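You operate a simulated robot arm through the tools that you are given. There is no shell and no other tool.

Carry out the task below with a simulated robot arm. There is one attempt and no reset: what you move stays moved.

TASK
Brush and wipe the teal-banded plate, then shut brush and cloth in the small green drawer.
Fine: orange brush for the dust, teal cloth for the smear; the drawer of the small steel table; the plate stays. Where these are worked on the way, their far stop is far enough and under half their travel is too little: small green drawer.

The check looks at the end state, three seconds after you hand in, the way a careful person would. Anything else that was tipped, shoved, dropped, spilled or broken makes it a failure. Flat cloth is picked up by pressing the open fingertips on it (5 to 10 N) and closing them slowly along it; thin cloth reads only 2 to 8 mm in the jaws.

THE ROBOT
A 7-joint arm with a three-finger gripper, fixed in place. Base frame: the origin is at the foot of the arm, x ahead of it, y to its left, z up. Lengths are in cm, angles in rad, forces in N, time in s.
Its first joint turns from -2.897 to 2.897 rad. Payload 2.69 kg.
The tool frame sits at the grasp point between the pads (the TCP): z along the fingers, y along the line on which they close. The tips reach 3 cm beyond it. Largest opening 12.8 cm; the body of the gripper starts 11.7 cm behind the TCP.
Orientation is told as [roll, pitch, yaw] about the base's x, y, z axes, in that order, counted from this pose: with the fingers straight down and closing along the base's y, the tool's x points along the base's -x, its y along +y and its z along -z.

THE INTERFACE
- The arm moves only by the tool drive_tool. Its argument "motion" is one flat list of numbers, 7 for each row, row after row: the closure, from 0 (fully open) to 1 (shut), then the shift along the tool's x, y, z in units of 500 mm (1.0 is 500 mm), then the turn, a rotation vector about the tool's x, y, z in units of 180 degrees (1.0 is 180 degrees). In form: [fingers, dx, dy, dz, rx, ry, rz, fingers, dx, dy, dz, rx, ry, rz, ...]. A call has 1 to 20 rows; each row is the pose to reach, as a shift and turn from the pose commanded when the call began, along the tool's axes at that moment. A call with a number of a shift or a turn outside -1 to 1 is refused whole. Each row takes 0.2 s and may step no farther than 5 cm and 0.15 rad from the row before; otherwise, or with a gripper value out of range, the whole call is refused. Where a pose cannot be reached the arm comes as near as it can. A force on the tool above 40 N (or 10 N above the force at the start of the call, whichever is more), or a blocked arm, ends the call early, and 0.2 s more pass. Each finger halts on what it meets, pressing with about 26 N; the grip force reading is that of the motor and also rises with nothing between the fingers. The clock runs only during rows and for 0.2 s after the last one: add rows that repeat a pose to give the fingers time. It gives the time, the measured TCP pose, the force on the tool (base axes), the opening and the grip force at its end, in the units of the frame above (readings bear some noise), with the torque about the TCP (base axes, N m) and any sound that the robot's microphone picked up.
- Cameras (640 x 400 px; columns grow to the right, rows downward): "scene" is fixed at [4.85, 65.18, 134.08]; the picture's right is [-0.32, -0.95, 0.00], its down [-0.60, 0.21, -0.77] and it looks along [0.73, -0.25, -0.64] (base axes); focal length 368 px, centre (320, 200). "wrist" rides on the gripper at [5.8, 5.4, -13.1] in the tool frame; the picture's right is [-0.68, 0.74, 0.00], its down [-0.62, -0.57, -0.55] and it looks along [-0.40, -0.37, 0.84] (tool axes); focal length 234 px, centre (320, 200). There is no depth. A picture from a camera that has moved, and an enlarged one, comes with that camera's place and axes in the base frame and with its lens.
- grab_frame(camera): a new picture of that camera. It takes no simulated time.
- slide_trunk(by): slides the trunk up (or, below 0, down) by that many cm; the arm rides with it, the base frame stays. It gives what a move gives, with no picture.
- zoom(camera, box): a new picture of the part [left, top, right, bottom] of that camera's present view, enlarged. It takes no simulated time.
- finish_job(): hands the job in; it is judged then, once.

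Places have to be worked out from the pictures, the camera data and where the tool is seen. Open the gripper and draw the arm clear of the work before you hand the job in, unless the task says otherwise.

The tools are called as a command line: name --argument value ..., lists and objects as JSON in quotes. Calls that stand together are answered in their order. drive_tool: Moves the arm, as the interface text tells. Its arguments: {"type":"object","properties":{"motion":{"type":"array","items":{"type":"number"}}},"required":["motion"]} The other tools are called the same way: slide_trunk (by) slides the trunk up or down; grab_frame (camera) takes a picture; zoom (camera, box) takes an enlarged picture of a part of a camera's view; finish_job () hands the job in.

At the start:

```text
t: 0.0
ee_pos: [56.94, 42.51, 99.14]
ee_rot: [-0.001, 0.0, 0.001]
wrist_force: [-0.6, -0.4, -0.5]
wrist_torque: [-0.01, 0.04, -0.01]
opening: 12.81
gripper_force: 0.2
trunk travel left (down, up): [-15.0, 20.0]
```

scene: 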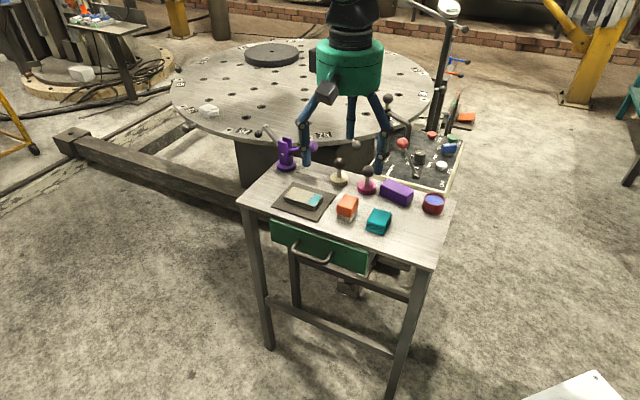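
wrist: 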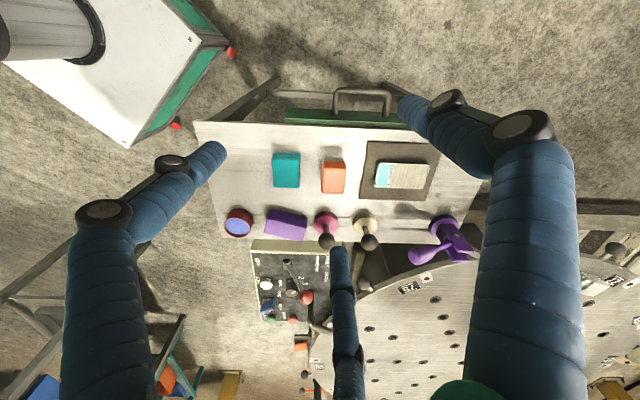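

I start by looking closely at the small steel table, its drawer and the items on top.

zoom --camera "scene" --box '[220, 120, 480, 290]'

zoom --camera "wrist" --box '[180, 70, 500, 270]'

```text
2.35 times, centred on (350, 205) of scene
camera zoom: at [4.85, 65.18, 134.08], right [-0.32, -0.95, 0.0], down [-0.6, 0.21, -0.77], along [0.73, -0.25, -0.64], focal length 866 px, centre (249, 188)
```

zoom: 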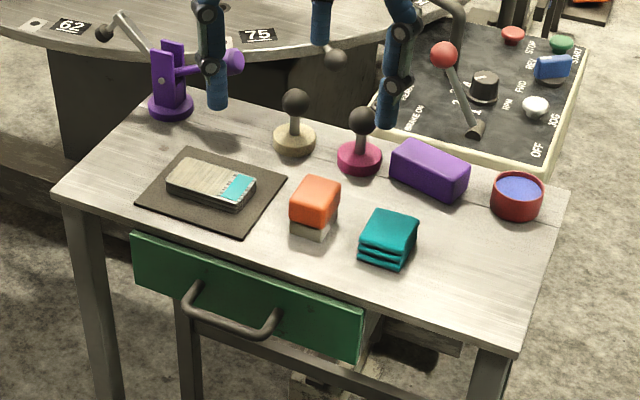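

```text
2.00 times, centred on (340, 170) of wrist
camera zoom: at [51.05, 47.95, 112.2], right [0.68, 0.74, 0.0], down [0.62, -0.57, 0.55], along [0.4, -0.37, -0.84], focal length 468 px, centre (280, 260)
```

zoom: 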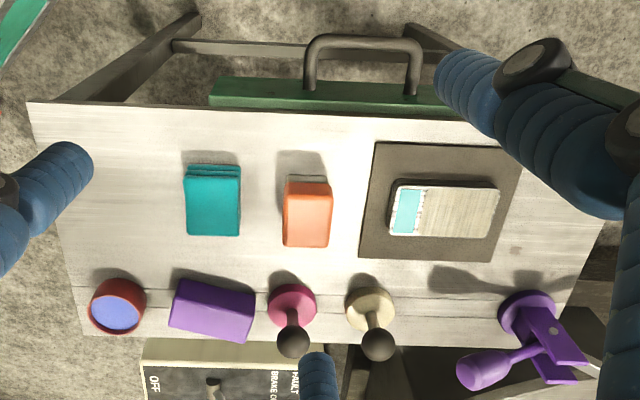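

The hand looks like it has three legs in the pictures, so I close it partway in free air to learn how the fingers really move. I rotate the tool 44° at the same time, to align it with the yawed table.

drive_tool --motion '[0.5, 0, 0, 0, 0, 0, -0.04, 0.5, 0, 0, 0, 0, 0, -0.08, 0.5, 0, 0, 0, 0, 0, -0.12, 0.5, 0, 0, 0, 0, 0, -0.16, 0.5, 0, 0, 0, 0, 0, -0.2, 0.5, 0, 0, 0, 0, 0, -0.247]'

grab_frame --camera "wrist"

grab_frame --camera "scene"

```text
t: 1.4
ee_pos: [56.87, 42.64, 99.16]
ee_rot: [-0.001, 0.0, 0.78]
wrist_force: [-0.9, 0.2, 0.6]
wrist_torque: [0.01, 0.0, -0.01]
opening: 6.4
gripper_force: 0.0
trunk travel left (down, up): [-15.0, 20.0]
```

```text
taken
camera wrist: at [48.96, 42.29, 112.17], right [-0.04, 1.0, 0.0], down [0.84, 0.03, 0.55], along [0.55, 0.02, -0.84], focal length 234 px, centre (320, 200)
```

wrist: 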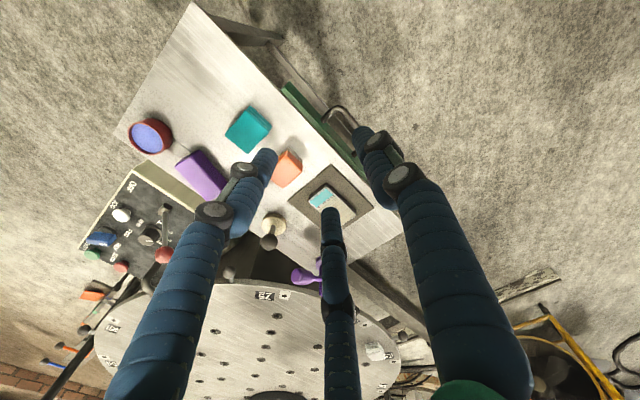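

```text
taken
```

scene: 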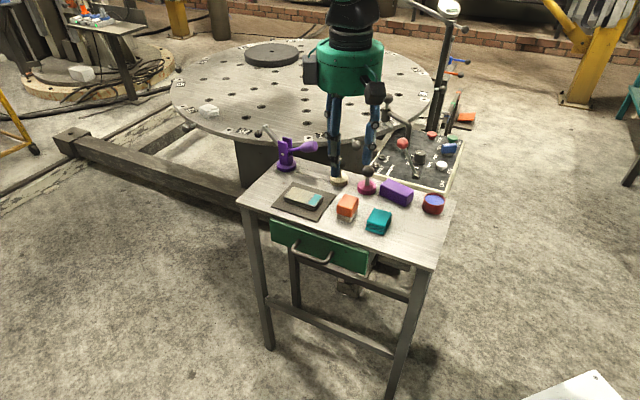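

The hand closes concentrically with three legs: one on tool +y and two on the -y side. Before planning grasps I zoom tightly on the plate, brush, cloth and drawer from the fixed camera.

zoom --camera "scene" --box '[270, 170, 340, 225]'

zoom --camera "scene" --box '[325, 170, 405, 245]'

zoom --camera "scene" --box '[260, 205, 380, 285]'

```text
7.27 times, centred on (305, 198) of scene
camera zoom: at [4.85, 65.18, 134.08], right [-0.32, -0.95, 0.0], down [-0.6, 0.21, -0.77], along [0.73, -0.25, -0.64], focal length 2676 px, centre (429, 218)
```

zoom: 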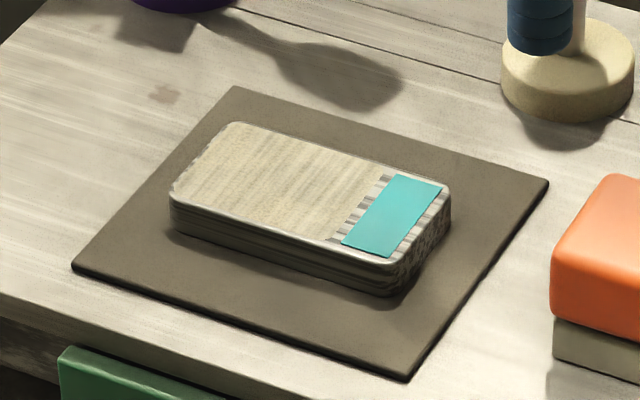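

```text
5.33 times, centred on (365, 208) of scene
camera zoom: at [4.85, 65.18, 134.08], right [-0.32, -0.95, 0.0], down [-0.6, 0.21, -0.77], along [0.73, -0.25, -0.64], focal length 1963 px, centre (80, 160)
```

zoom: 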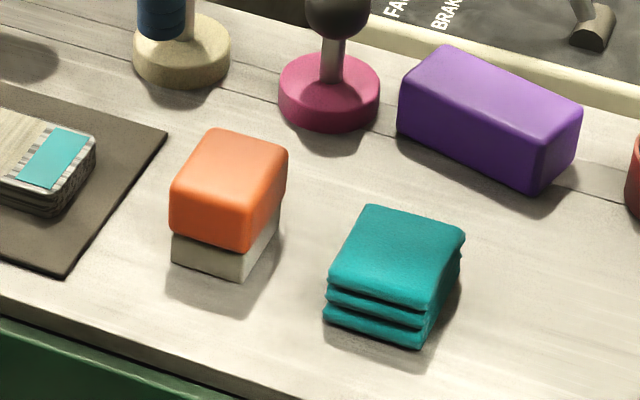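

```text
5.00 times, centred on (320, 245) of scene
camera zoom: at [4.85, 65.18, 134.08], right [-0.32, -0.95, 0.0], down [-0.6, 0.21, -0.77], along [0.73, -0.25, -0.64], focal length 1840 px, centre (320, -25)
```

zoom: 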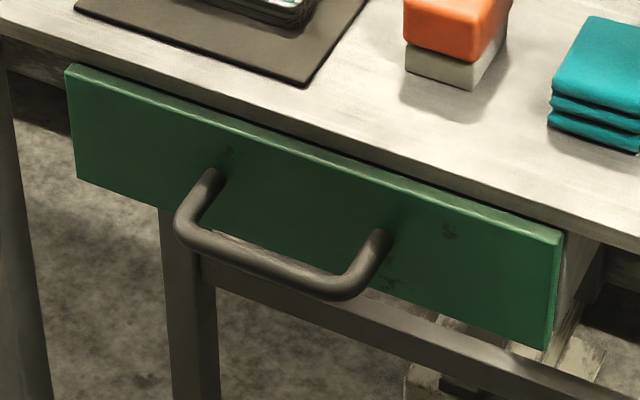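

The plate sits near [73, 46], with its top at about z 76. I open the fingers and move over it at a safe height for a close wrist view of the dust and smear.

drive_tool --motion '[0.3, -0.057, -0.036, 0.044, 0, 0, 0, 0.1, -0.114, -0.073, 0.088, 0, 0, 0, 0, -0.17, -0.109, 0.132, 0, 0, 0, 0, -0.227, -0.146, 0.176, 0, 0, 0, 0, -0.284, -0.182, 0.22, 0, 0, 0, 0, -0.284, -0.182, 0.22, 0, 0, 0]'

grab_frame --camera "wrist"

grab_frame --camera "scene"

```text
t: 2.8
ee_pos: [73.31, 46.14, 88.27]
ee_rot: [0.0, 0.002, 0.777]
wrist_force: [0.4, 0.3, -0.9]
wrist_torque: [-0.03, 0.04, 0.03]
opening: 12.8
gripper_force: 0.0
trunk travel left (down, up): [-15.0, 20.0]
```

```text
taken
camera wrist: at [65.47, 45.86, 101.18], right [-0.03, 1.0, 0.0], down [0.84, 0.03, 0.55], along [0.55, 0.02, -0.84], focal length 234 px, centre (320, 200)
```

wrist: 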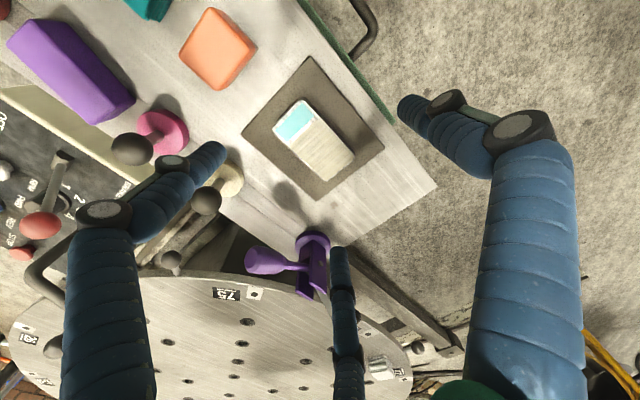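

```text
taken
```

scene: 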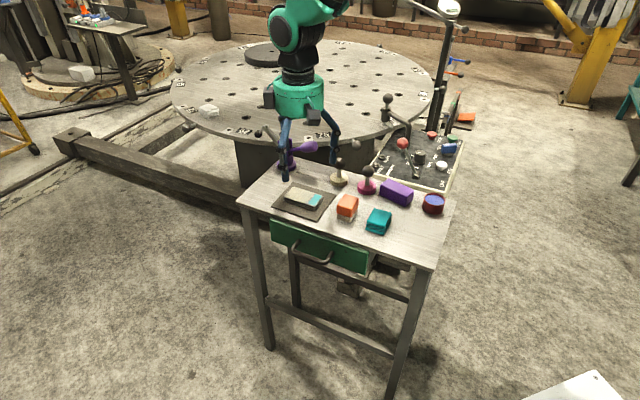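

The view between the fingers is clear, so I enlarge the plate and the brush.

zoom --camera "wrist" --box '[235, 50, 395, 205]'

zoom --camera "wrist" --box '[110, 0, 430, 200]'

```text
2.58 times, centred on (315, 128) of wrist
camera zoom: at [65.47, 45.86, 101.18], right [-0.03, 1.0, 0.0], down [0.84, 0.03, 0.55], along [0.55, 0.02, -0.84], focal length 604 px, centre (333, 387)
```

zoom: 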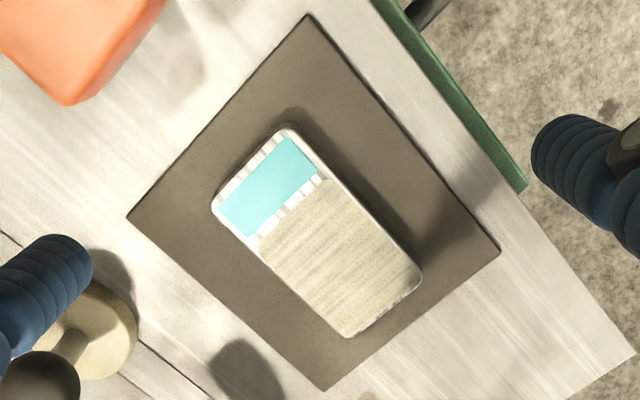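

```text
2.00 times, centred on (270, 100) of wrist
camera zoom: at [65.47, 45.86, 101.18], right [-0.03, 1.0, 0.0], down [0.84, 0.03, 0.55], along [0.55, 0.02, -0.84], focal length 468 px, centre (420, 400)
```

zoom: 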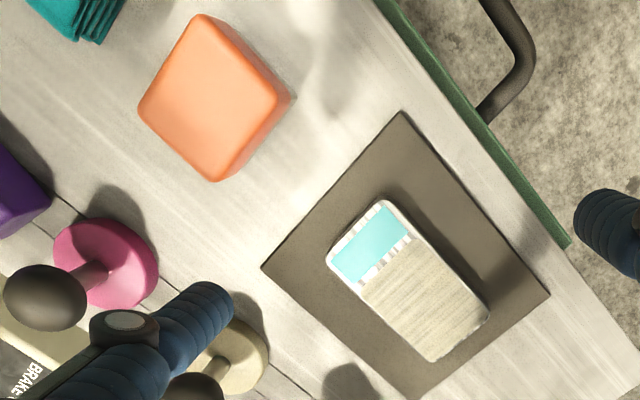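

Calibration from both cameras puts the table top at z≈73.4 and the table yaw at ≈44.9°. The other estimates are:
- **Plate:** centre ≈[74.8, 45.5], top z≈75.
- **Brush:** ≈[65.9, 37.2].
- **Cloth:** ≈[60.2, 31.6].
- **Handle bar:** ≈[60.2, 49.1, 69].

I rise, move out in front of the handle and start turning the hand so the single finger will go behind the bar.

drive_tool --motion '[0.1, 0.013, 0.022, -0.02, 0, 0, 0.0455, 0.2, 0.026, 0.045, -0.04, 0, 0, 0.091, 0.3, 0.04, 0.067, -0.06, 0, 0, 0.1365, 0.4, 0.053, 0.09, -0.08, 0, 0, 0.182, 0.5, 0.066, 0.112, -0.1, 0, 0, 0.2275, 0.594, 0.079, 0.135, -0.1, 0, 0, 0.273, 0.594, 0.092, 0.157, -0.1, 0, 0, 0.3185, 0.594, 0.105, 0.18, -0.1, 0, 0, 0.364, 0.594, 0.119, 0.202, -0.1, 0, 0, 0.4095, 0.594, 0.132, 0.225, -0.1, 0, 0, 0.455, 0.594, 0.145, 0.247, -0.1, 0, 0, 0.499]'

```text
t: 5.2
ee_pos: [59.41, 49.85, 93.2]
ee_rot: [0.001, -0.001, -0.794]
wrist_force: [0.0, -0.4, -0.1]
wrist_torque: [0.01, 0.01, 0.01]
opening: 5.19
gripper_force: 0.1
trunk travel left (down, up): [-15.0, 20.0]
```

The yaw is now -45°, so I turn the remaining 90° in place and check that it is reachable.

drive_tool --motion '[0.594, 0, 0, 0, 0, 0, 0.0455, 0.594, 0, 0, 0, 0, 0, 0.091, 0.594, 0, 0, 0, 0, 0, 0.1365, 0.594, 0, 0, 0, 0, 0, 0.182, 0.594, 0, 0, 0, 0, 0, 0.2275, 0.594, 0, 0, 0, 0, 0, 0.273, 0.594, 0, 0, 0, 0, 0, 0.3185, 0.594, 0, 0, 0, 0, 0, 0.364, 0.594, 0, 0, 0, 0, 0, 0.4095, 0.594, 0, 0, 0, 0, 0, 0.455, 0.594, 0, 0, 0, 0, 0, 0.498]'

grab_frame --camera "wrist"

grab_frame --camera "scene"

```text
t: 7.6
ee_pos: [60.11, 49.87, 93.56]
ee_rot: [-0.007, -0.002, -2.31]
wrist_force: [-0.2, 0.5, -0.7]
wrist_torque: [0.01, -0.02, 0.01]
opening: 5.21
gripper_force: 0.0
out of reach, approached as far as the arm can: row 11
trunk travel left (down, up): [-15.0, 20.0]
```

```text
taken
camera wrist: at [68.23, 50.54, 106.55], right [0.09, -1.0, -0.01], down [-0.83, -0.08, 0.55], along [-0.55, -0.04, -0.83], focal length 234 px, centre (320, 200)
```

wrist: 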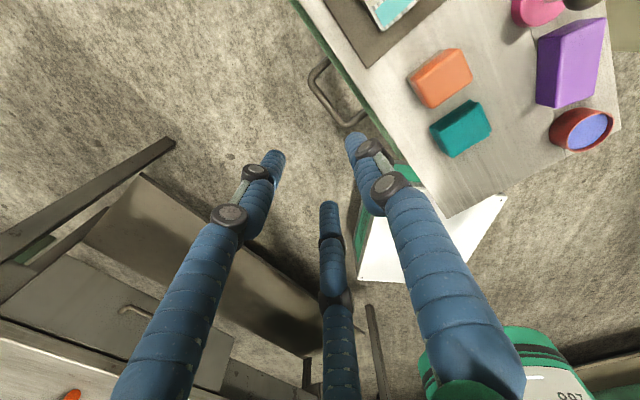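

```text
taken
```

scene: 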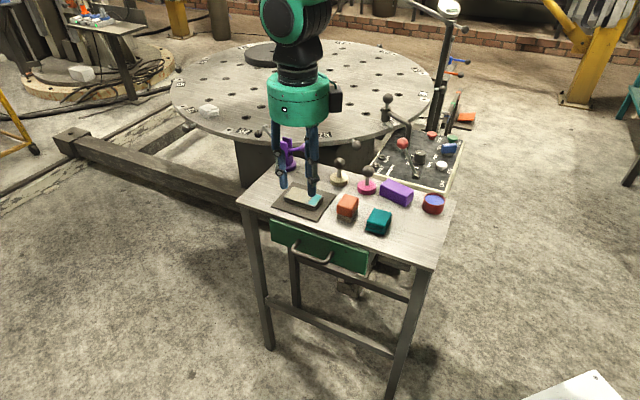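

That yaw is at a joint limit, so for the pull I'll use the +45° orientation instead. First I use this view to measure the handle and drawer front accurately.

zoom --camera "wrist" --box '[270, 0, 430, 150]'

```text
2.67 times, centred on (350, 75) of wrist
camera zoom: at [68.23, 50.54, 106.55], right [0.09, -1.0, -0.01], down [-0.83, -0.08, 0.55], along [-0.55, -0.04, -0.83], focal length 624 px, centre (240, 533)
```

zoom: 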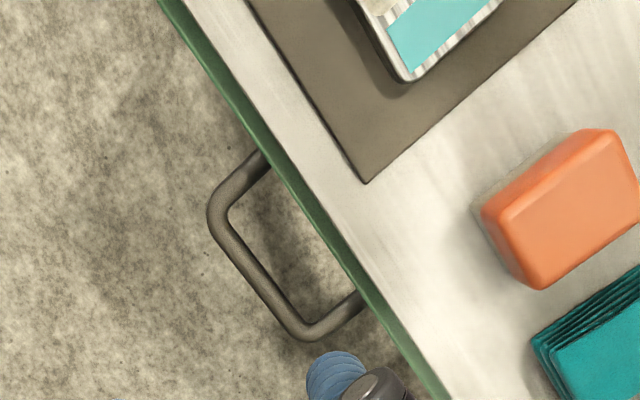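

The bar spans n≈7.5–8.8 cm and the drawer front is at n≈12, measured along the table's depth axis. I turn back toward yaw +45° in two calls.

drive_tool --motion '[0.7, 0, 0, 0, 0, 0, -0.045, 0.7, 0, 0, 0, 0, 0, -0.09, 0.7, 0, 0, 0, 0, 0, -0.135, 0.719, 0, 0, 0, 0, 0, -0.18, 0.719, 0, 0, 0, 0, 0, -0.225, 0.719, 0, 0, 0, 0, 0, -0.27, 0.719, 0, 0, 0, 0, 0, -0.315, 0.719, 0, 0, 0, 0, 0, -0.36, 0.719, 0, 0, 0, 0, 0, -0.405, 0.719, 0, 0, 0, 0, 0, -0.45, 0.719, 0, 0, 0, 0, 0, -0.495, 0.719, 0, 0, 0, 0, 0, -0.54, 0.719, 0, 0, 0, 0, 0, -0.585, 0.719, 0, 0, 0, 0, 0, -0.63, 0.719, 0, 0, 0, 0, 0, -0.675, 0.719, 0, 0, 0, 0, 0, -0.72, 0.719, 0, 0, 0, 0, 0, -0.765, 0.719, 0, 0, 0, 0, 0, -0.81, 0.719, 0, 0, 0, 0, 0, -0.855, 0.719, 0, 0, 0, 0, 0, -0.9]'

```text
t: 11.8
ee_pos: [60.23, 49.88, 93.62]
ee_rot: [0.01, 0.001, 0.523]
wrist_force: [0.1, -0.6, 0.3]
wrist_torque: [0.0, -0.01, 0.01]
opening: 3.61
gripper_force: 0.0
trunk travel left (down, up): [-15.0, 20.0]
```

Next I finish the turn to yaw 0.783, square up the small tilt and come down to z≈85 above the handle gap, then look.

drive_tool --motion '[0.719, -0.0037, -0.018, 0.06, 0.0014, 0.0008, -0.0414, 0.719, -0.0074, -0.035, 0.12, 0.0028, 0.0016, -0.0828, 0.719, -0.0074, -0.035, 0.172, 0.0028, 0.0016, -0.0828, 0.719, -0.0074, -0.035, 0.172, 0.0028, 0.0016, -0.0828]'

grab_frame --camera "wrist"

zoom --camera "scene" --box '[240, 120, 400, 280]'

```text
t: 12.8
ee_pos: [61.22, 48.73, 84.94]
ee_rot: [0.003, 0.006, 0.783]
wrist_force: [0.3, 0.0, 0.5]
wrist_torque: [-0.03, 0.04, -0.01]
opening: 3.58
gripper_force: 0.0
trunk travel left (down, up): [-15.0, 20.0]
```

```text
taken
camera wrist: at [53.4, 48.46, 98.09], right [-0.04, 1.0, 0.0], down [0.84, 0.03, 0.54], along [0.54, 0.02, -0.84], focal length 234 px, centre (320, 200)
```

wrist: 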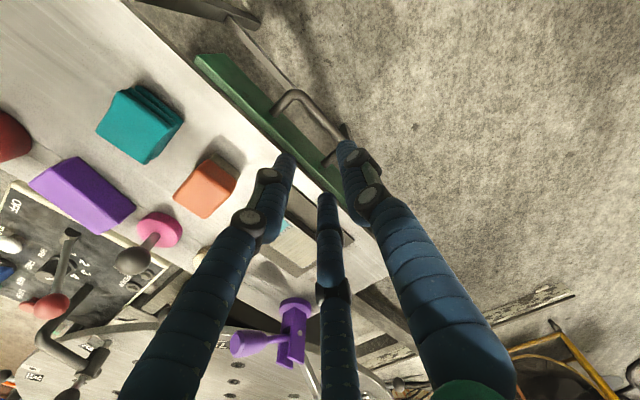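

```text
2.50 times, centred on (320, 200) of scene
camera zoom: at [4.85, 65.18, 134.08], right [-0.32, -0.95, 0.0], down [-0.6, 0.21, -0.77], along [0.73, -0.25, -0.64], focal length 920 px, centre (320, 200)
```

zoom: 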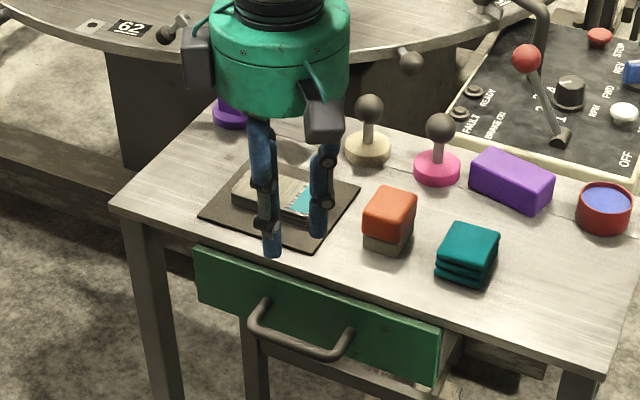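

The tool is aligned and the leg tips bracket the bar's location as planned. I descend part-way with a small +n correction and check again.

drive_tool --motion '[0.719, 0, -0.003, 0.07, 0, -0.001, 0, 0.719, 0, -0.006, 0.14, 0, -0.002, 0, 0.719, 0, -0.006, 0.19, 0, -0.002, 0, 0.719, 0, -0.006, 0.19, 0, -0.002, 0]'

grab_frame --camera "wrist"

zoom --camera "scene" --box '[240, 160, 400, 280]'

```text
t: 13.8
ee_pos: [61.39, 48.47, 75.44]
ee_rot: [0.001, -0.001, 0.783]
wrist_force: [0.2, 1.4, -0.1]
wrist_torque: [0.0, 0.03, -0.01]
opening: 3.61
gripper_force: 0.1
trunk travel left (down, up): [-15.0, 20.0]
```

```text
taken
camera wrist: at [53.53, 48.06, 88.5], right [-0.04, 1.0, 0.0], down [0.84, 0.03, 0.55], along [0.55, 0.02, -0.84], focal length 234 px, centre (320, 200)
```

wrist: 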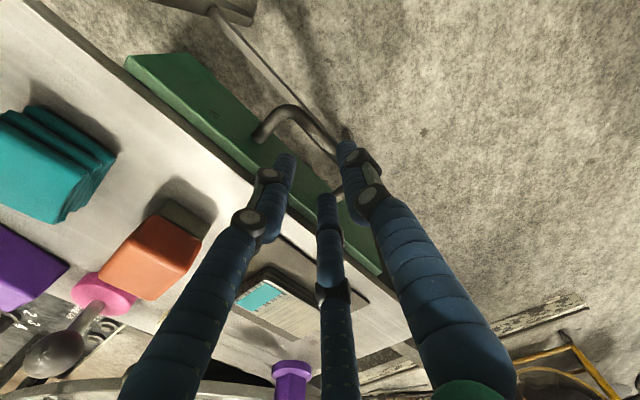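

```text
3.33 times, centred on (320, 220) of scene
camera zoom: at [4.85, 65.18, 134.08], right [-0.32, -0.95, 0.0], down [-0.6, 0.21, -0.77], along [0.73, -0.25, -0.64], focal length 1227 px, centre (320, 133)
```

zoom: 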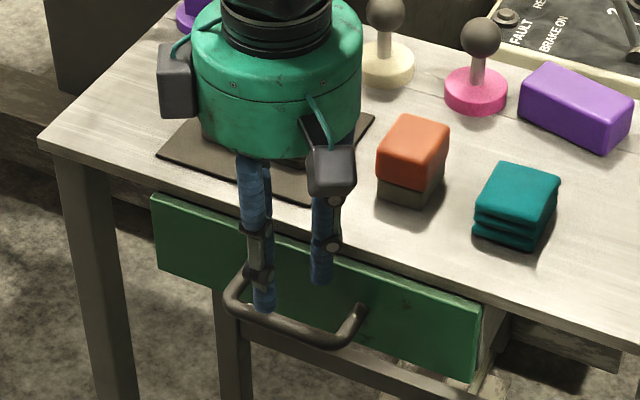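

Tips are at z≈72.4, straddling the bar's n-range with the drawer front clear. I lower 5 cm in small steps, watching the force.

drive_tool --motion '[0.719, 0, 0, 0.03, 0, 0, 0, 0.719, 0, 0, 0.06, 0, 0, 0, 0.719, 0, 0, 0.085, 0, 0, 0, 0.719, 0, 0, 0.103, 0, 0, 0, 0.719, 0, 0, 0.103, 0, 0, 0]'

grab_frame --camera "wrist"

zoom --camera "scene" --box '[240, 160, 400, 280]'

```text
t: 15.0
ee_pos: [61.56, 48.42, 70.36]
ee_rot: [0.002, -0.003, 0.783]
wrist_force: [-0.2, -0.6, 0.2]
wrist_torque: [-0.02, -0.02, -0.03]
opening: 3.58
gripper_force: 0.1
trunk travel left (down, up): [-15.0, 20.0]
```

```text
taken
camera wrist: at [53.67, 48.15, 83.46], right [-0.04, 1.0, 0.0], down [0.84, 0.03, 0.55], along [0.55, 0.02, -0.84], focal length 234 px, centre (320, 200)
```

wrist: 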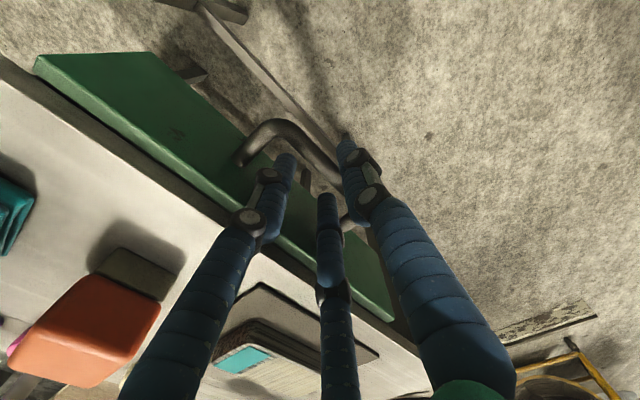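

```text
3.33 times, centred on (320, 220) of scene
camera zoom: at [4.85, 65.18, 134.08], right [-0.32, -0.95, 0.0], down [-0.6, 0.21, -0.77], along [0.73, -0.25, -0.64], focal length 1227 px, centre (320, 133)
```

zoom: 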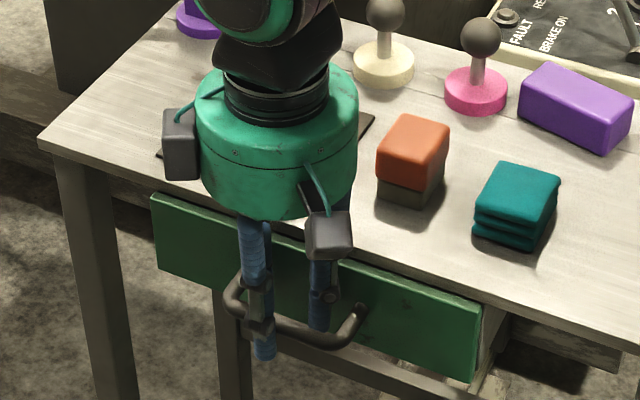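

The outer leg is in front of the bar and the inner legs are behind it with no contact force. I pull outward (tool +y) slowly.

drive_tool --motion '[0.719, 0, 0.01, 0, 0, 0, 0, 0.719, 0, 0.02, 0, 0, 0, 0, 0.719, 0, 0.03, 0, 0, 0, 0, 0.719, 0, 0.045, 0, 0, 0, 0, 0.719, 0, 0.06, 0, 0, 0, 0, 0.719, 0, 0.075, 0, 0, 0, 0, 0.719, 0, 0.09, 0, 0, 0, 0, 0.719, 0, 0.105, 0, 0, 0, 0, 0.719, 0, 0.12, 0, 0, 0, 0, 0.719, 0, 0.135, 0, 0, 0, 0, 0.719, 0, 0.15, 0, 0, 0, 0, 0.719, 0, 0.165, 0, 0, 0, 0, 0.719, 0, 0.18, 0, 0, 0, 0, 0.719, 0, 0.195, 0, 0, 0, 0, 0.719, 0, 0.21, 0, 0, 0, 0]'

zoom --camera "scene" --box '[220, 140, 420, 300]'

```text
t: 18.2
ee_pos: [54.13, 56.02, 70.27]
ee_rot: [0.002, 0.0, 0.781]
wrist_force: [-0.3, -0.6, -0.2]
wrist_torque: [0.01, 0.03, 0.01]
opening: 3.6
gripper_force: 0.0
trunk travel left (down, up): [-15.0, 20.0]
```

```text
2.50 times, centred on (320, 220) of scene
camera zoom: at [4.85, 65.18, 134.08], right [-0.32, -0.95, 0.0], down [-0.6, 0.21, -0.77], along [0.73, -0.25, -0.64], focal length 920 px, centre (320, 150)
```

zoom: 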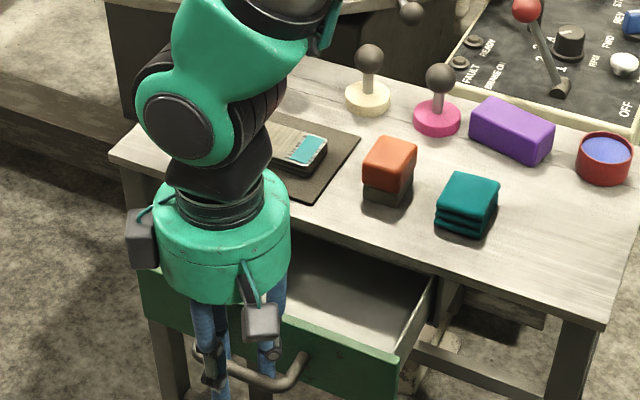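

The drawer slides out easily, about 9.5 cm so far. I continue toward its far stop.

drive_tool --motion '[0.719, 0, 0.015, 0, 0, 0, 0, 0.719, 0, 0.03, 0, 0, 0, 0, 0.719, 0, 0.045, 0, 0, 0, 0, 0.719, 0, 0.06, 0, 0, 0, 0, 0.719, 0, 0.075, 0, 0, 0, 0, 0.719, 0, 0.09, 0, 0, 0, 0, 0.719, 0, 0.105, 0, 0, 0, 0, 0.719, 0, 0.12, 0, 0, 0, 0, 0.719, 0, 0.135, 0, 0, 0, 0]'

zoom --camera "scene" --box '[220, 140, 420, 300]'

```text
t: 19.5
ee_pos: [51.88, 58.51, 70.38]
ee_rot: [0.001, -0.001, 0.78]
wrist_force: [7.3, -7.6, -1.5]
wrist_torque: [-0.04, -0.15, 0.22]
opening: 4.03
gripper_force: 3.1
trunk travel left (down, up): [-15.0, 20.0]
stopped in row 6: the force on the tool passed its limit at 50 N (the readings are from after the stop); the commanded pose is now the measured one
```

```text
2.50 times, centred on (320, 220) of scene
camera zoom: at [4.85, 65.18, 134.08], right [-0.32, -0.95, 0.0], down [-0.6, 0.21, -0.77], along [0.73, -0.25, -0.64], focal length 920 px, centre (320, 150)
```

zoom: 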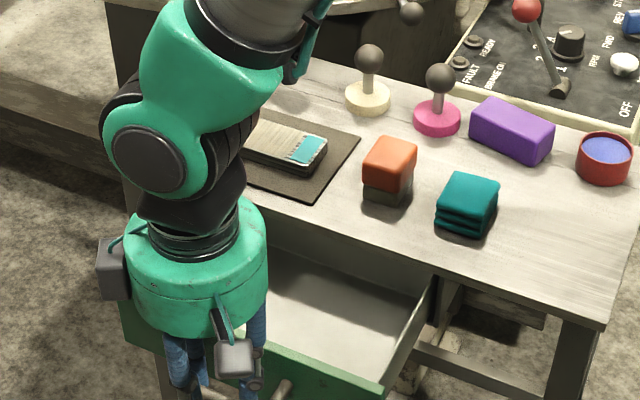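

The far stop is reached. I ease off the bar by under a centimetre and lift straight up.

drive_tool --motion '[0.719, 0, -0.016, 0, 0, 0, 0, 0.719, 0, -0.016, -0.03, 0, 0, 0, 0.719, 0, -0.016, -0.08, 0, 0, 0, 0.719, 0, -0.016, -0.16, 0, 0, 0, 0.719, 0, -0.016, -0.25, 0, 0, 0, 0.719, 0, -0.016, -0.34, 0, 0, 0, 0.719, 0, -0.016, -0.42, 0, 0, 0, 0.719, 0, -0.016, -0.42, 0, 0, 0]'

grab_frame --camera "wrist"

zoom --camera "scene" --box '[220, 140, 420, 300]'

```text
t: 21.3
ee_pos: [52.16, 57.89, 91.63]
ee_rot: [0.001, -0.003, 0.78]
wrist_force: [0.3, 0.0, -0.3]
wrist_torque: [0.02, -0.04, -0.01]
opening: 3.61
gripper_force: 0.0
trunk travel left (down, up): [-15.0, 20.0]
```

```text
taken
camera wrist: at [44.22, 57.45, 104.61], right [-0.04, 1.0, 0.0], down [0.83, 0.03, 0.55], along [0.55, 0.02, -0.83], focal length 234 px, centre (320, 200)
```

wrist: 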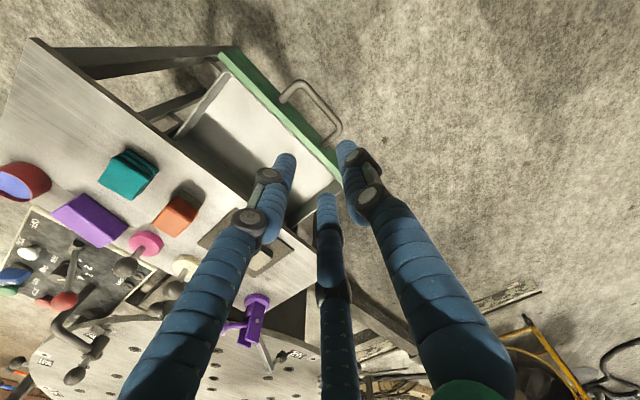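

```text
2.50 times, centred on (320, 220) of scene
camera zoom: at [4.85, 65.18, 134.08], right [-0.32, -0.95, 0.0], down [-0.6, 0.21, -0.77], along [0.73, -0.25, -0.64], focal length 920 px, centre (320, 150)
```

zoom: 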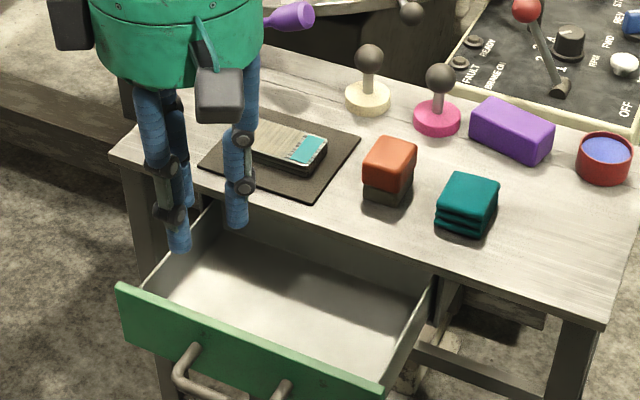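

The drawer is out about 12 cm, with a clear interior. I move above the brush while turning to yaw -45°, so the fingers close across its narrow side, and check alignment from there.

drive_tool --motion '[0.65, 0.0079, -0.0405, 0.0, 0, 0, 0.0416, 0.6, 0.0157, -0.081, 0.0, 0, 0, 0.0832, 0.55, 0.0236, -0.1215, 0.0, 0, 0, 0.1248, 0.5, 0.0315, -0.162, 0.0, 0, 0, 0.1663, 0.45, 0.0393, -0.2025, 0.0, 0, 0, 0.2079, 0.406, 0.0472, -0.243, 0.0, 0, 0, 0.2495, 0.406, 0.0551, -0.2835, 0.01, 0, 0, 0.2911, 0.406, 0.0629, -0.324, 0.02, 0, 0, 0.3327, 0.406, 0.0708, -0.3645, 0.03, 0, 0, 0.3743, 0.406, 0.0787, -0.405, 0.045, 0, 0, 0.4158, 0.406, 0.0865, -0.4455, 0.06, 0, 0, 0.4574, 0.406, 0.0944, -0.486, 0.072, 0, 0, 0.499, 0.406, 0.0944, -0.486, 0.072, 0, 0, 0.499]'

grab_frame --camera "wrist"

zoom --camera "scene" --box '[240, 110, 420, 260]'

```text
t: 24.1
ee_pos: [65.87, 37.32, 87.83]
ee_rot: [0.004, 0.001, -0.789]
wrist_force: [0.3, -0.2, 0.5]
wrist_torque: [0.05, -0.02, -0.03]
opening: 7.58
gripper_force: 0.0
trunk travel left (down, up): [-15.0, 20.0]
```

```text
taken
camera wrist: at [65.59, 45.19, 100.93], right [1.0, 0.04, 0.0], down [0.03, -0.84, 0.55], along [0.02, -0.55, -0.84], focal length 234 px, centre (320, 200)
```

wrist: 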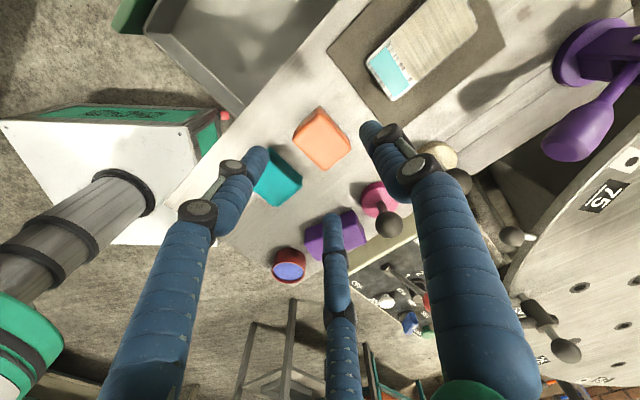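

```text
2.67 times, centred on (330, 185) of scene
camera zoom: at [4.85, 65.18, 134.08], right [-0.32, -0.95, 0.0], down [-0.6, 0.21, -0.77], along [0.73, -0.25, -0.64], focal length 981 px, centre (293, 240)
```

zoom: 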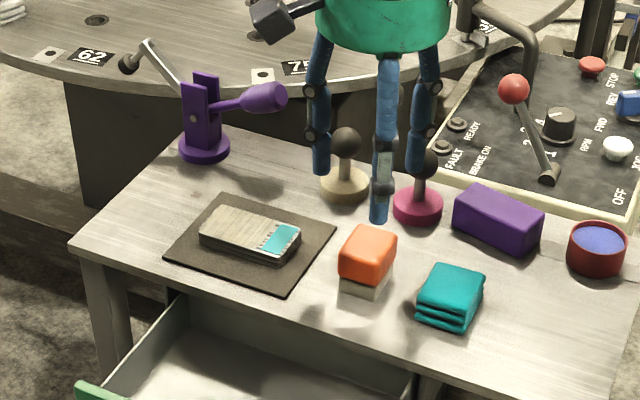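

The hand is over the brush. I enlarge the wrist view to refine the brush and cloth positions.

zoom --camera "wrist" --box '[220, 80, 420, 230]'

```text
2.67 times, centred on (320, 155) of wrist
camera zoom: at [65.59, 45.19, 100.93], right [1.0, 0.04, 0.0], down [0.03, -0.84, 0.55], along [0.02, -0.55, -0.84], focal length 624 px, centre (320, 320)
```

zoom: 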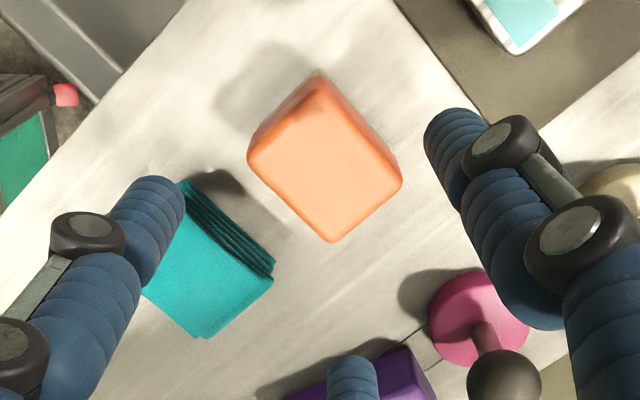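

The brush centre comes out at ≈[66.0, 37.1], about 4.0 × 5.3 cm with its top at z≈77.5, so the hand is centred. I descend until the tips are about 1 cm above the table.

drive_tool --motion '[0.406, 0, 0, 0.05, 0, 0, 0, 0.406, 0, 0, 0.1, 0, 0, 0, 0.406, 0, 0, 0.14, 0, 0, 0, 0.406, 0, 0, 0.17, 0, 0, 0, 0.406, 0, 0, 0.19, 0, 0, 0, 0.406, 0, 0, 0.208, 0, 0, 0, 0.406, 0, 0, 0.208, 0, 0, 0]'

zoom --camera "wrist" --box '[170, 50, 470, 250]'

zoom --camera "scene" --box '[300, 150, 420, 250]'

```text
t: 25.7
ee_pos: [66.08, 37.38, 77.36]
ee_rot: [0.005, 0.0, -0.788]
wrist_force: [-0.7, -0.5, -0.1]
wrist_torque: [0.02, 0.03, -0.03]
opening: 7.59
gripper_force: 0.1
trunk travel left (down, up): [-15.0, 20.0]
```

```text
2.00 times, centred on (320, 150) of wrist
camera zoom: at [65.63, 45.26, 90.51], right [1.0, 0.04, 0.0], down [0.03, -0.84, 0.55], along [0.03, -0.55, -0.84], focal length 468 px, centre (320, 300)
```

zoom: 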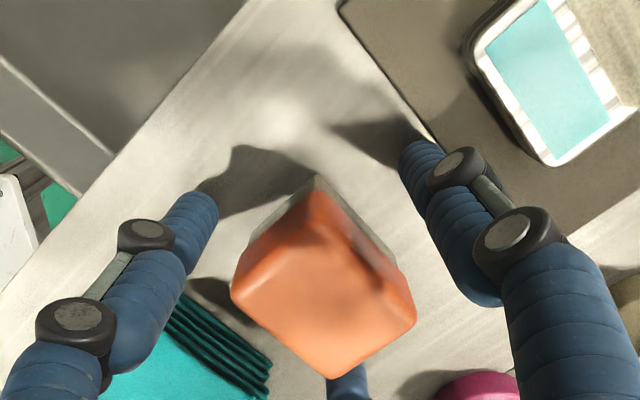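

```text
4.00 times, centred on (360, 200) of scene
camera zoom: at [4.85, 65.18, 134.08], right [-0.32, -0.95, 0.0], down [-0.6, 0.21, -0.77], along [0.73, -0.25, -0.64], focal length 1472 px, centre (160, 200)
```

zoom: 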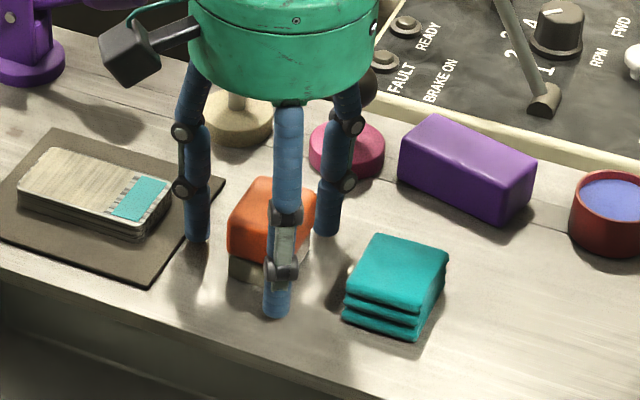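

All three legs stand clear around the brush. I close slowly.

drive_tool --motion '[0.45, 0, 0, 0, 0, 0, 0, 0.49, 0, 0, 0, 0, 0, 0, 0.53, 0, 0, 0, 0, 0, 0, 0.57, 0, 0, 0, 0, 0, 0, 0.61, 0, 0, 0, 0, 0, 0, 0.65, 0, 0, 0, 0, 0, 0, 0.7, 0, 0, 0, 0, 0, 0, 0.75, 0, 0, 0, 0, 0, 0, 0.8, 0, 0, 0, 0, 0, 0, 0.8, 0, 0, 0, 0, 0, 0]'

zoom --camera "wrist" --box '[170, 50, 470, 250]'

zoom --camera "scene" --box '[300, 150, 420, 250]'

```text
t: 27.9
ee_pos: [65.96, 37.46, 77.45]
ee_rot: [0.004, -0.001, -0.788]
wrist_force: [-0.4, 0.2, 1.4]
wrist_torque: [0.01, -0.02, -0.02]
opening: 5.78
gripper_force: 24.0
trunk travel left (down, up): [-15.0, 20.0]
```

```text
2.00 times, centred on (320, 150) of wrist
camera zoom: at [65.62, 45.25, 90.53], right [1.0, 0.04, 0.0], down [0.03, -0.84, 0.55], along [0.03, -0.55, -0.84], focal length 468 px, centre (320, 300)
```

zoom: 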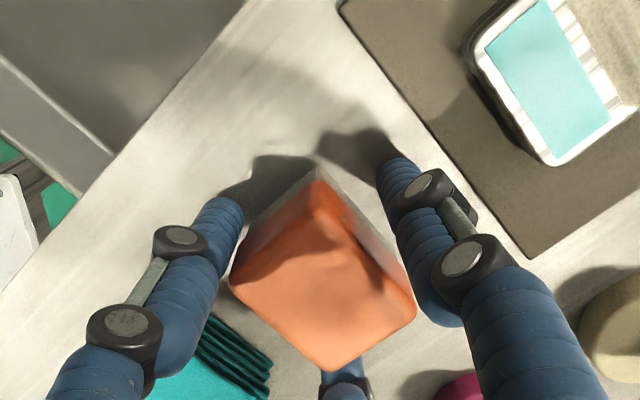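

```text
4.00 times, centred on (360, 200) of scene
camera zoom: at [4.85, 65.18, 134.08], right [-0.32, -0.95, 0.0], down [-0.6, 0.21, -0.77], along [0.73, -0.25, -0.64], focal length 1472 px, centre (160, 200)
```

zoom: 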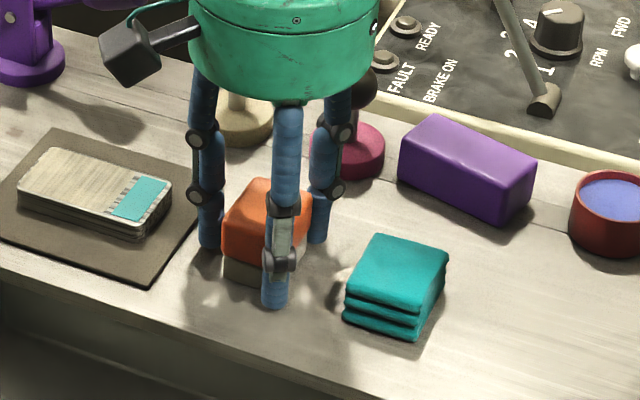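

The opening holds at 5.8 cm with 24 N, which fits the three-leg grip on the brush. I lift it gently and verify.

drive_tool --motion '[0.85, 0, 0, -0.01, 0, 0, 0, 0.85, 0, 0, -0.03, 0, 0, 0, 0.85, 0, 0, -0.06, 0, 0, 0, 0.85, 0, 0, -0.1, 0, 0, 0, 0.85, 0, 0, -0.14, 0, 0, 0, 0.85, 0, 0, -0.14, 0, 0, 0]'

zoom --camera "wrist" --box '[170, 50, 470, 250]'

zoom --camera "scene" --box '[290, 120, 430, 250]'

```text
t: 29.3
ee_pos: [65.96, 37.31, 84.45]
ee_rot: [0.004, 0.001, -0.788]
wrist_force: [0.3, 0.0, 0.0]
wrist_torque: [0.01, 0.02, -0.01]
opening: 5.79
gripper_force: 25.6
trunk travel left (down, up): [-15.0, 20.0]
```

```text
2.00 times, centred on (320, 150) of wrist
camera zoom: at [65.59, 45.24, 97.49], right [1.0, 0.04, 0.0], down [0.03, -0.84, 0.55], along [0.02, -0.55, -0.84], focal length 468 px, centre (320, 300)
```

zoom: 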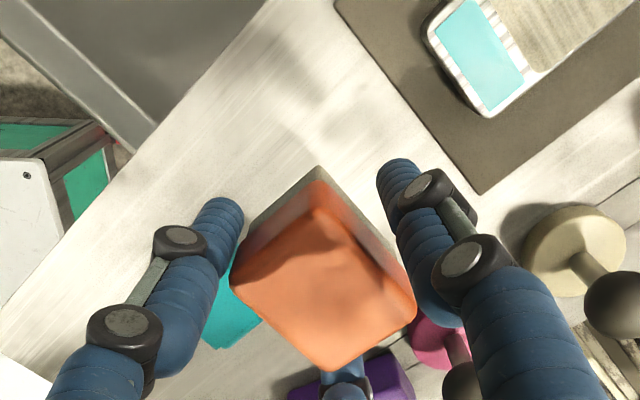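

```text
3.08 times, centred on (360, 185) of scene
camera zoom: at [4.85, 65.18, 134.08], right [-0.32, -0.95, 0.0], down [-0.6, 0.21, -0.77], along [0.73, -0.25, -0.64], focal length 1132 px, centre (197, 246)
```

zoom: 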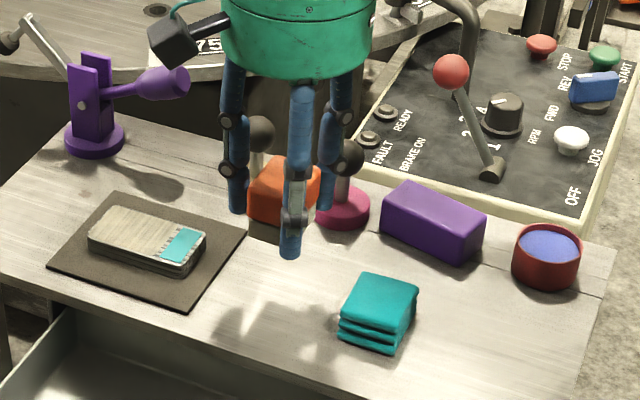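

The brush is held firmly, with its centre essentially at the TCP and its bristle underside about 4 cm below. I move over the teal end of the plate and come down to about 1 cm above its surface.

drive_tool --motion '[0.85, -0.0023, 0.05, 0, 0, 0, 0, 0.85, -0.0046, 0.1, 0, 0, 0, 0, 0.85, -0.0069, 0.158, 0, 0, 0, 0, 0.85, -0.0069, 0.158, 0.04, 0, 0, 0, 0.85, -0.0069, 0.158, 0.075, 0, 0, 0, 0.85, -0.0069, 0.158, 0.089, 0, 0, 0, 0.85, -0.0069, 0.158, 0.089, 0, 0, 0]'

zoom --camera "wrist" --box '[170, 50, 470, 250]'

zoom --camera "scene" --box '[270, 130, 380, 230]'

```text
t: 30.9
ee_pos: [71.83, 42.68, 80.04]
ee_rot: [0.004, 0.001, -0.787]
wrist_force: [-1.0, 0.4, -1.3]
wrist_torque: [-0.02, 0.02, 0.01]
opening: 5.77
gripper_force: 25.7
trunk travel left (down, up): [-15.0, 20.0]
```

```text
2.00 times, centred on (320, 150) of wrist
camera zoom: at [71.51, 50.64, 93.15], right [1.0, 0.04, 0.0], down [0.03, -0.84, 0.55], along [0.02, -0.55, -0.84], focal length 468 px, centre (320, 300)
```

zoom: 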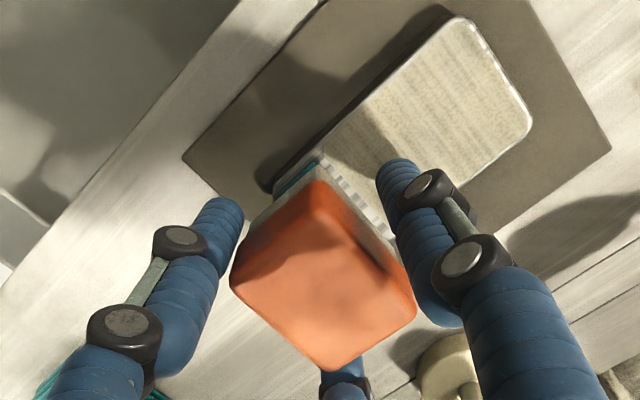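

```text
4.00 times, centred on (325, 180) of scene
camera zoom: at [4.85, 65.18, 134.08], right [-0.32, -0.95, 0.0], down [-0.6, 0.21, -0.77], along [0.73, -0.25, -0.64], focal length 1472 px, centre (300, 280)
```

zoom: 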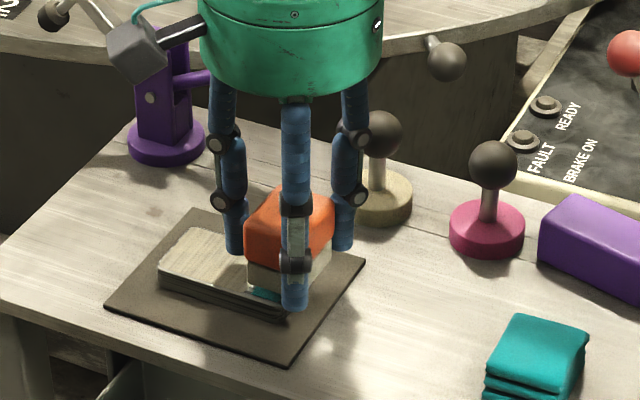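

The brush is aligned along the plate with roughly 1 cm to go. I lower it gently in small steps to find contact.

drive_tool --motion '[0.85, 0.012, 0, 0.008, 0, 0, 0, 0.85, 0.012, 0, 0.014, 0, 0, 0, 0.85, 0.012, 0, 0.018, 0, 0, 0, 0.85, 0.012, 0, 0.018, 0, 0, 0]'

zoom --camera "scene" --box '[290, 170, 350, 220]'

```text
t: 31.9
ee_pos: [71.39, 43.22, 79.27]
ee_rot: [0.005, -0.001, -0.787]
wrist_force: [-1.2, -0.4, 12.1]
wrist_torque: [0.12, 0.04, -0.01]
opening: 5.77
gripper_force: 26.0
trunk travel left (down, up): [-15.0, 20.0]
```

```text
8.00 times, centred on (320, 195) of scene
camera zoom: at [4.85, 65.18, 134.08], right [-0.32, -0.95, 0.0], down [-0.6, 0.21, -0.77], along [0.73, -0.25, -0.64], focal length 2944 px, centre (320, 240)
```

zoom: 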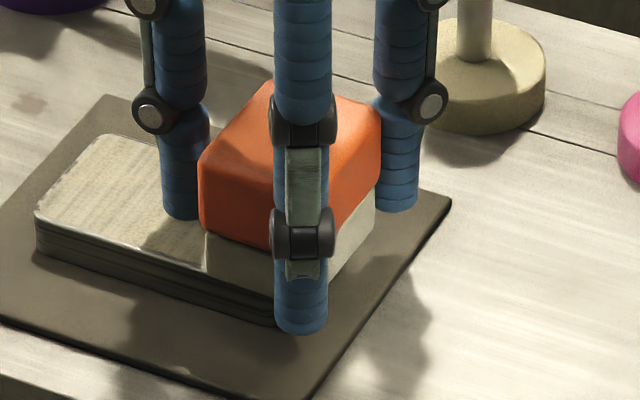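

Contact came at TCP z≈79.27 with 12 N, which is more than I want. I back off about 1 mm and read the force before sweeping.

drive_tool --motion '[0.85, 0, 0, -0.0022, 0, 0, 0, 0.85, 0, 0, -0.0022, 0, 0, 0]'

```text
t: 32.5
ee_pos: [71.37, 43.0, 79.14]
ee_rot: [0.006, -0.001, -0.788]
wrist_force: [1.8, 2.1, 8.1]
wrist_torque: [0.1, -0.07, -0.02]
opening: 5.75
gripper_force: 26.1
trunk travel left (down, up): [-15.0, 20.0]
```

The force is still about 8 N. I ease off another half millimetre and sweep slowly toward the far (+w) end of the plate.

drive_tool --motion '[0.85, 0, 0, -0.0012, 0, 0, 0, 0.85, 0, 0.012, -0.0012, 0, 0, 0, 0.85, 0, 0.024, -0.0012, 0, 0, 0, 0.85, 0, 0.036, -0.0012, 0, 0, 0, 0.85, 0, 0.048, -0.0012, 0, 0, 0, 0.85, 0, 0.06, -0.0012, 0, 0, 0]'

zoom --camera "wrist" --box '[170, 50, 470, 250]'

zoom --camera "scene" --box '[270, 150, 380, 230]'

```text
t: 33.9
ee_pos: [73.48, 45.28, 79.21]
ee_rot: [0.004, 0.001, -0.787]
wrist_force: [-0.8, -0.7, 4.7]
wrist_torque: [-0.03, 0.11, 0.01]
opening: 5.76
gripper_force: 26.1
trunk travel left (down, up): [-15.0, 20.0]
```

```text
2.00 times, centred on (320, 150) of wrist
camera zoom: at [73.11, 53.12, 92.41], right [1.0, 0.04, 0.0], down [0.03, -0.84, 0.55], along [0.03, -0.55, -0.84], focal length 468 px, centre (320, 300)
```

zoom: 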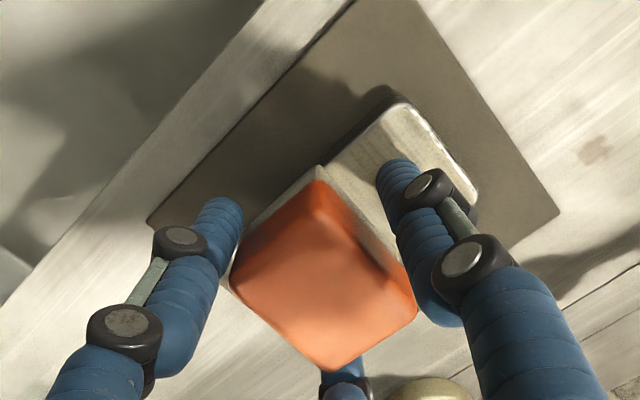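

```text
5.00 times, centred on (325, 190) of scene
camera zoom: at [4.85, 65.18, 134.08], right [-0.32, -0.95, 0.0], down [-0.6, 0.21, -0.77], along [0.73, -0.25, -0.64], focal length 1840 px, centre (295, 250)
```

zoom: 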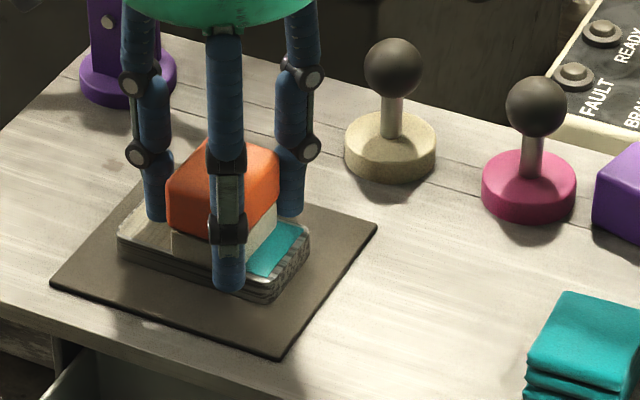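

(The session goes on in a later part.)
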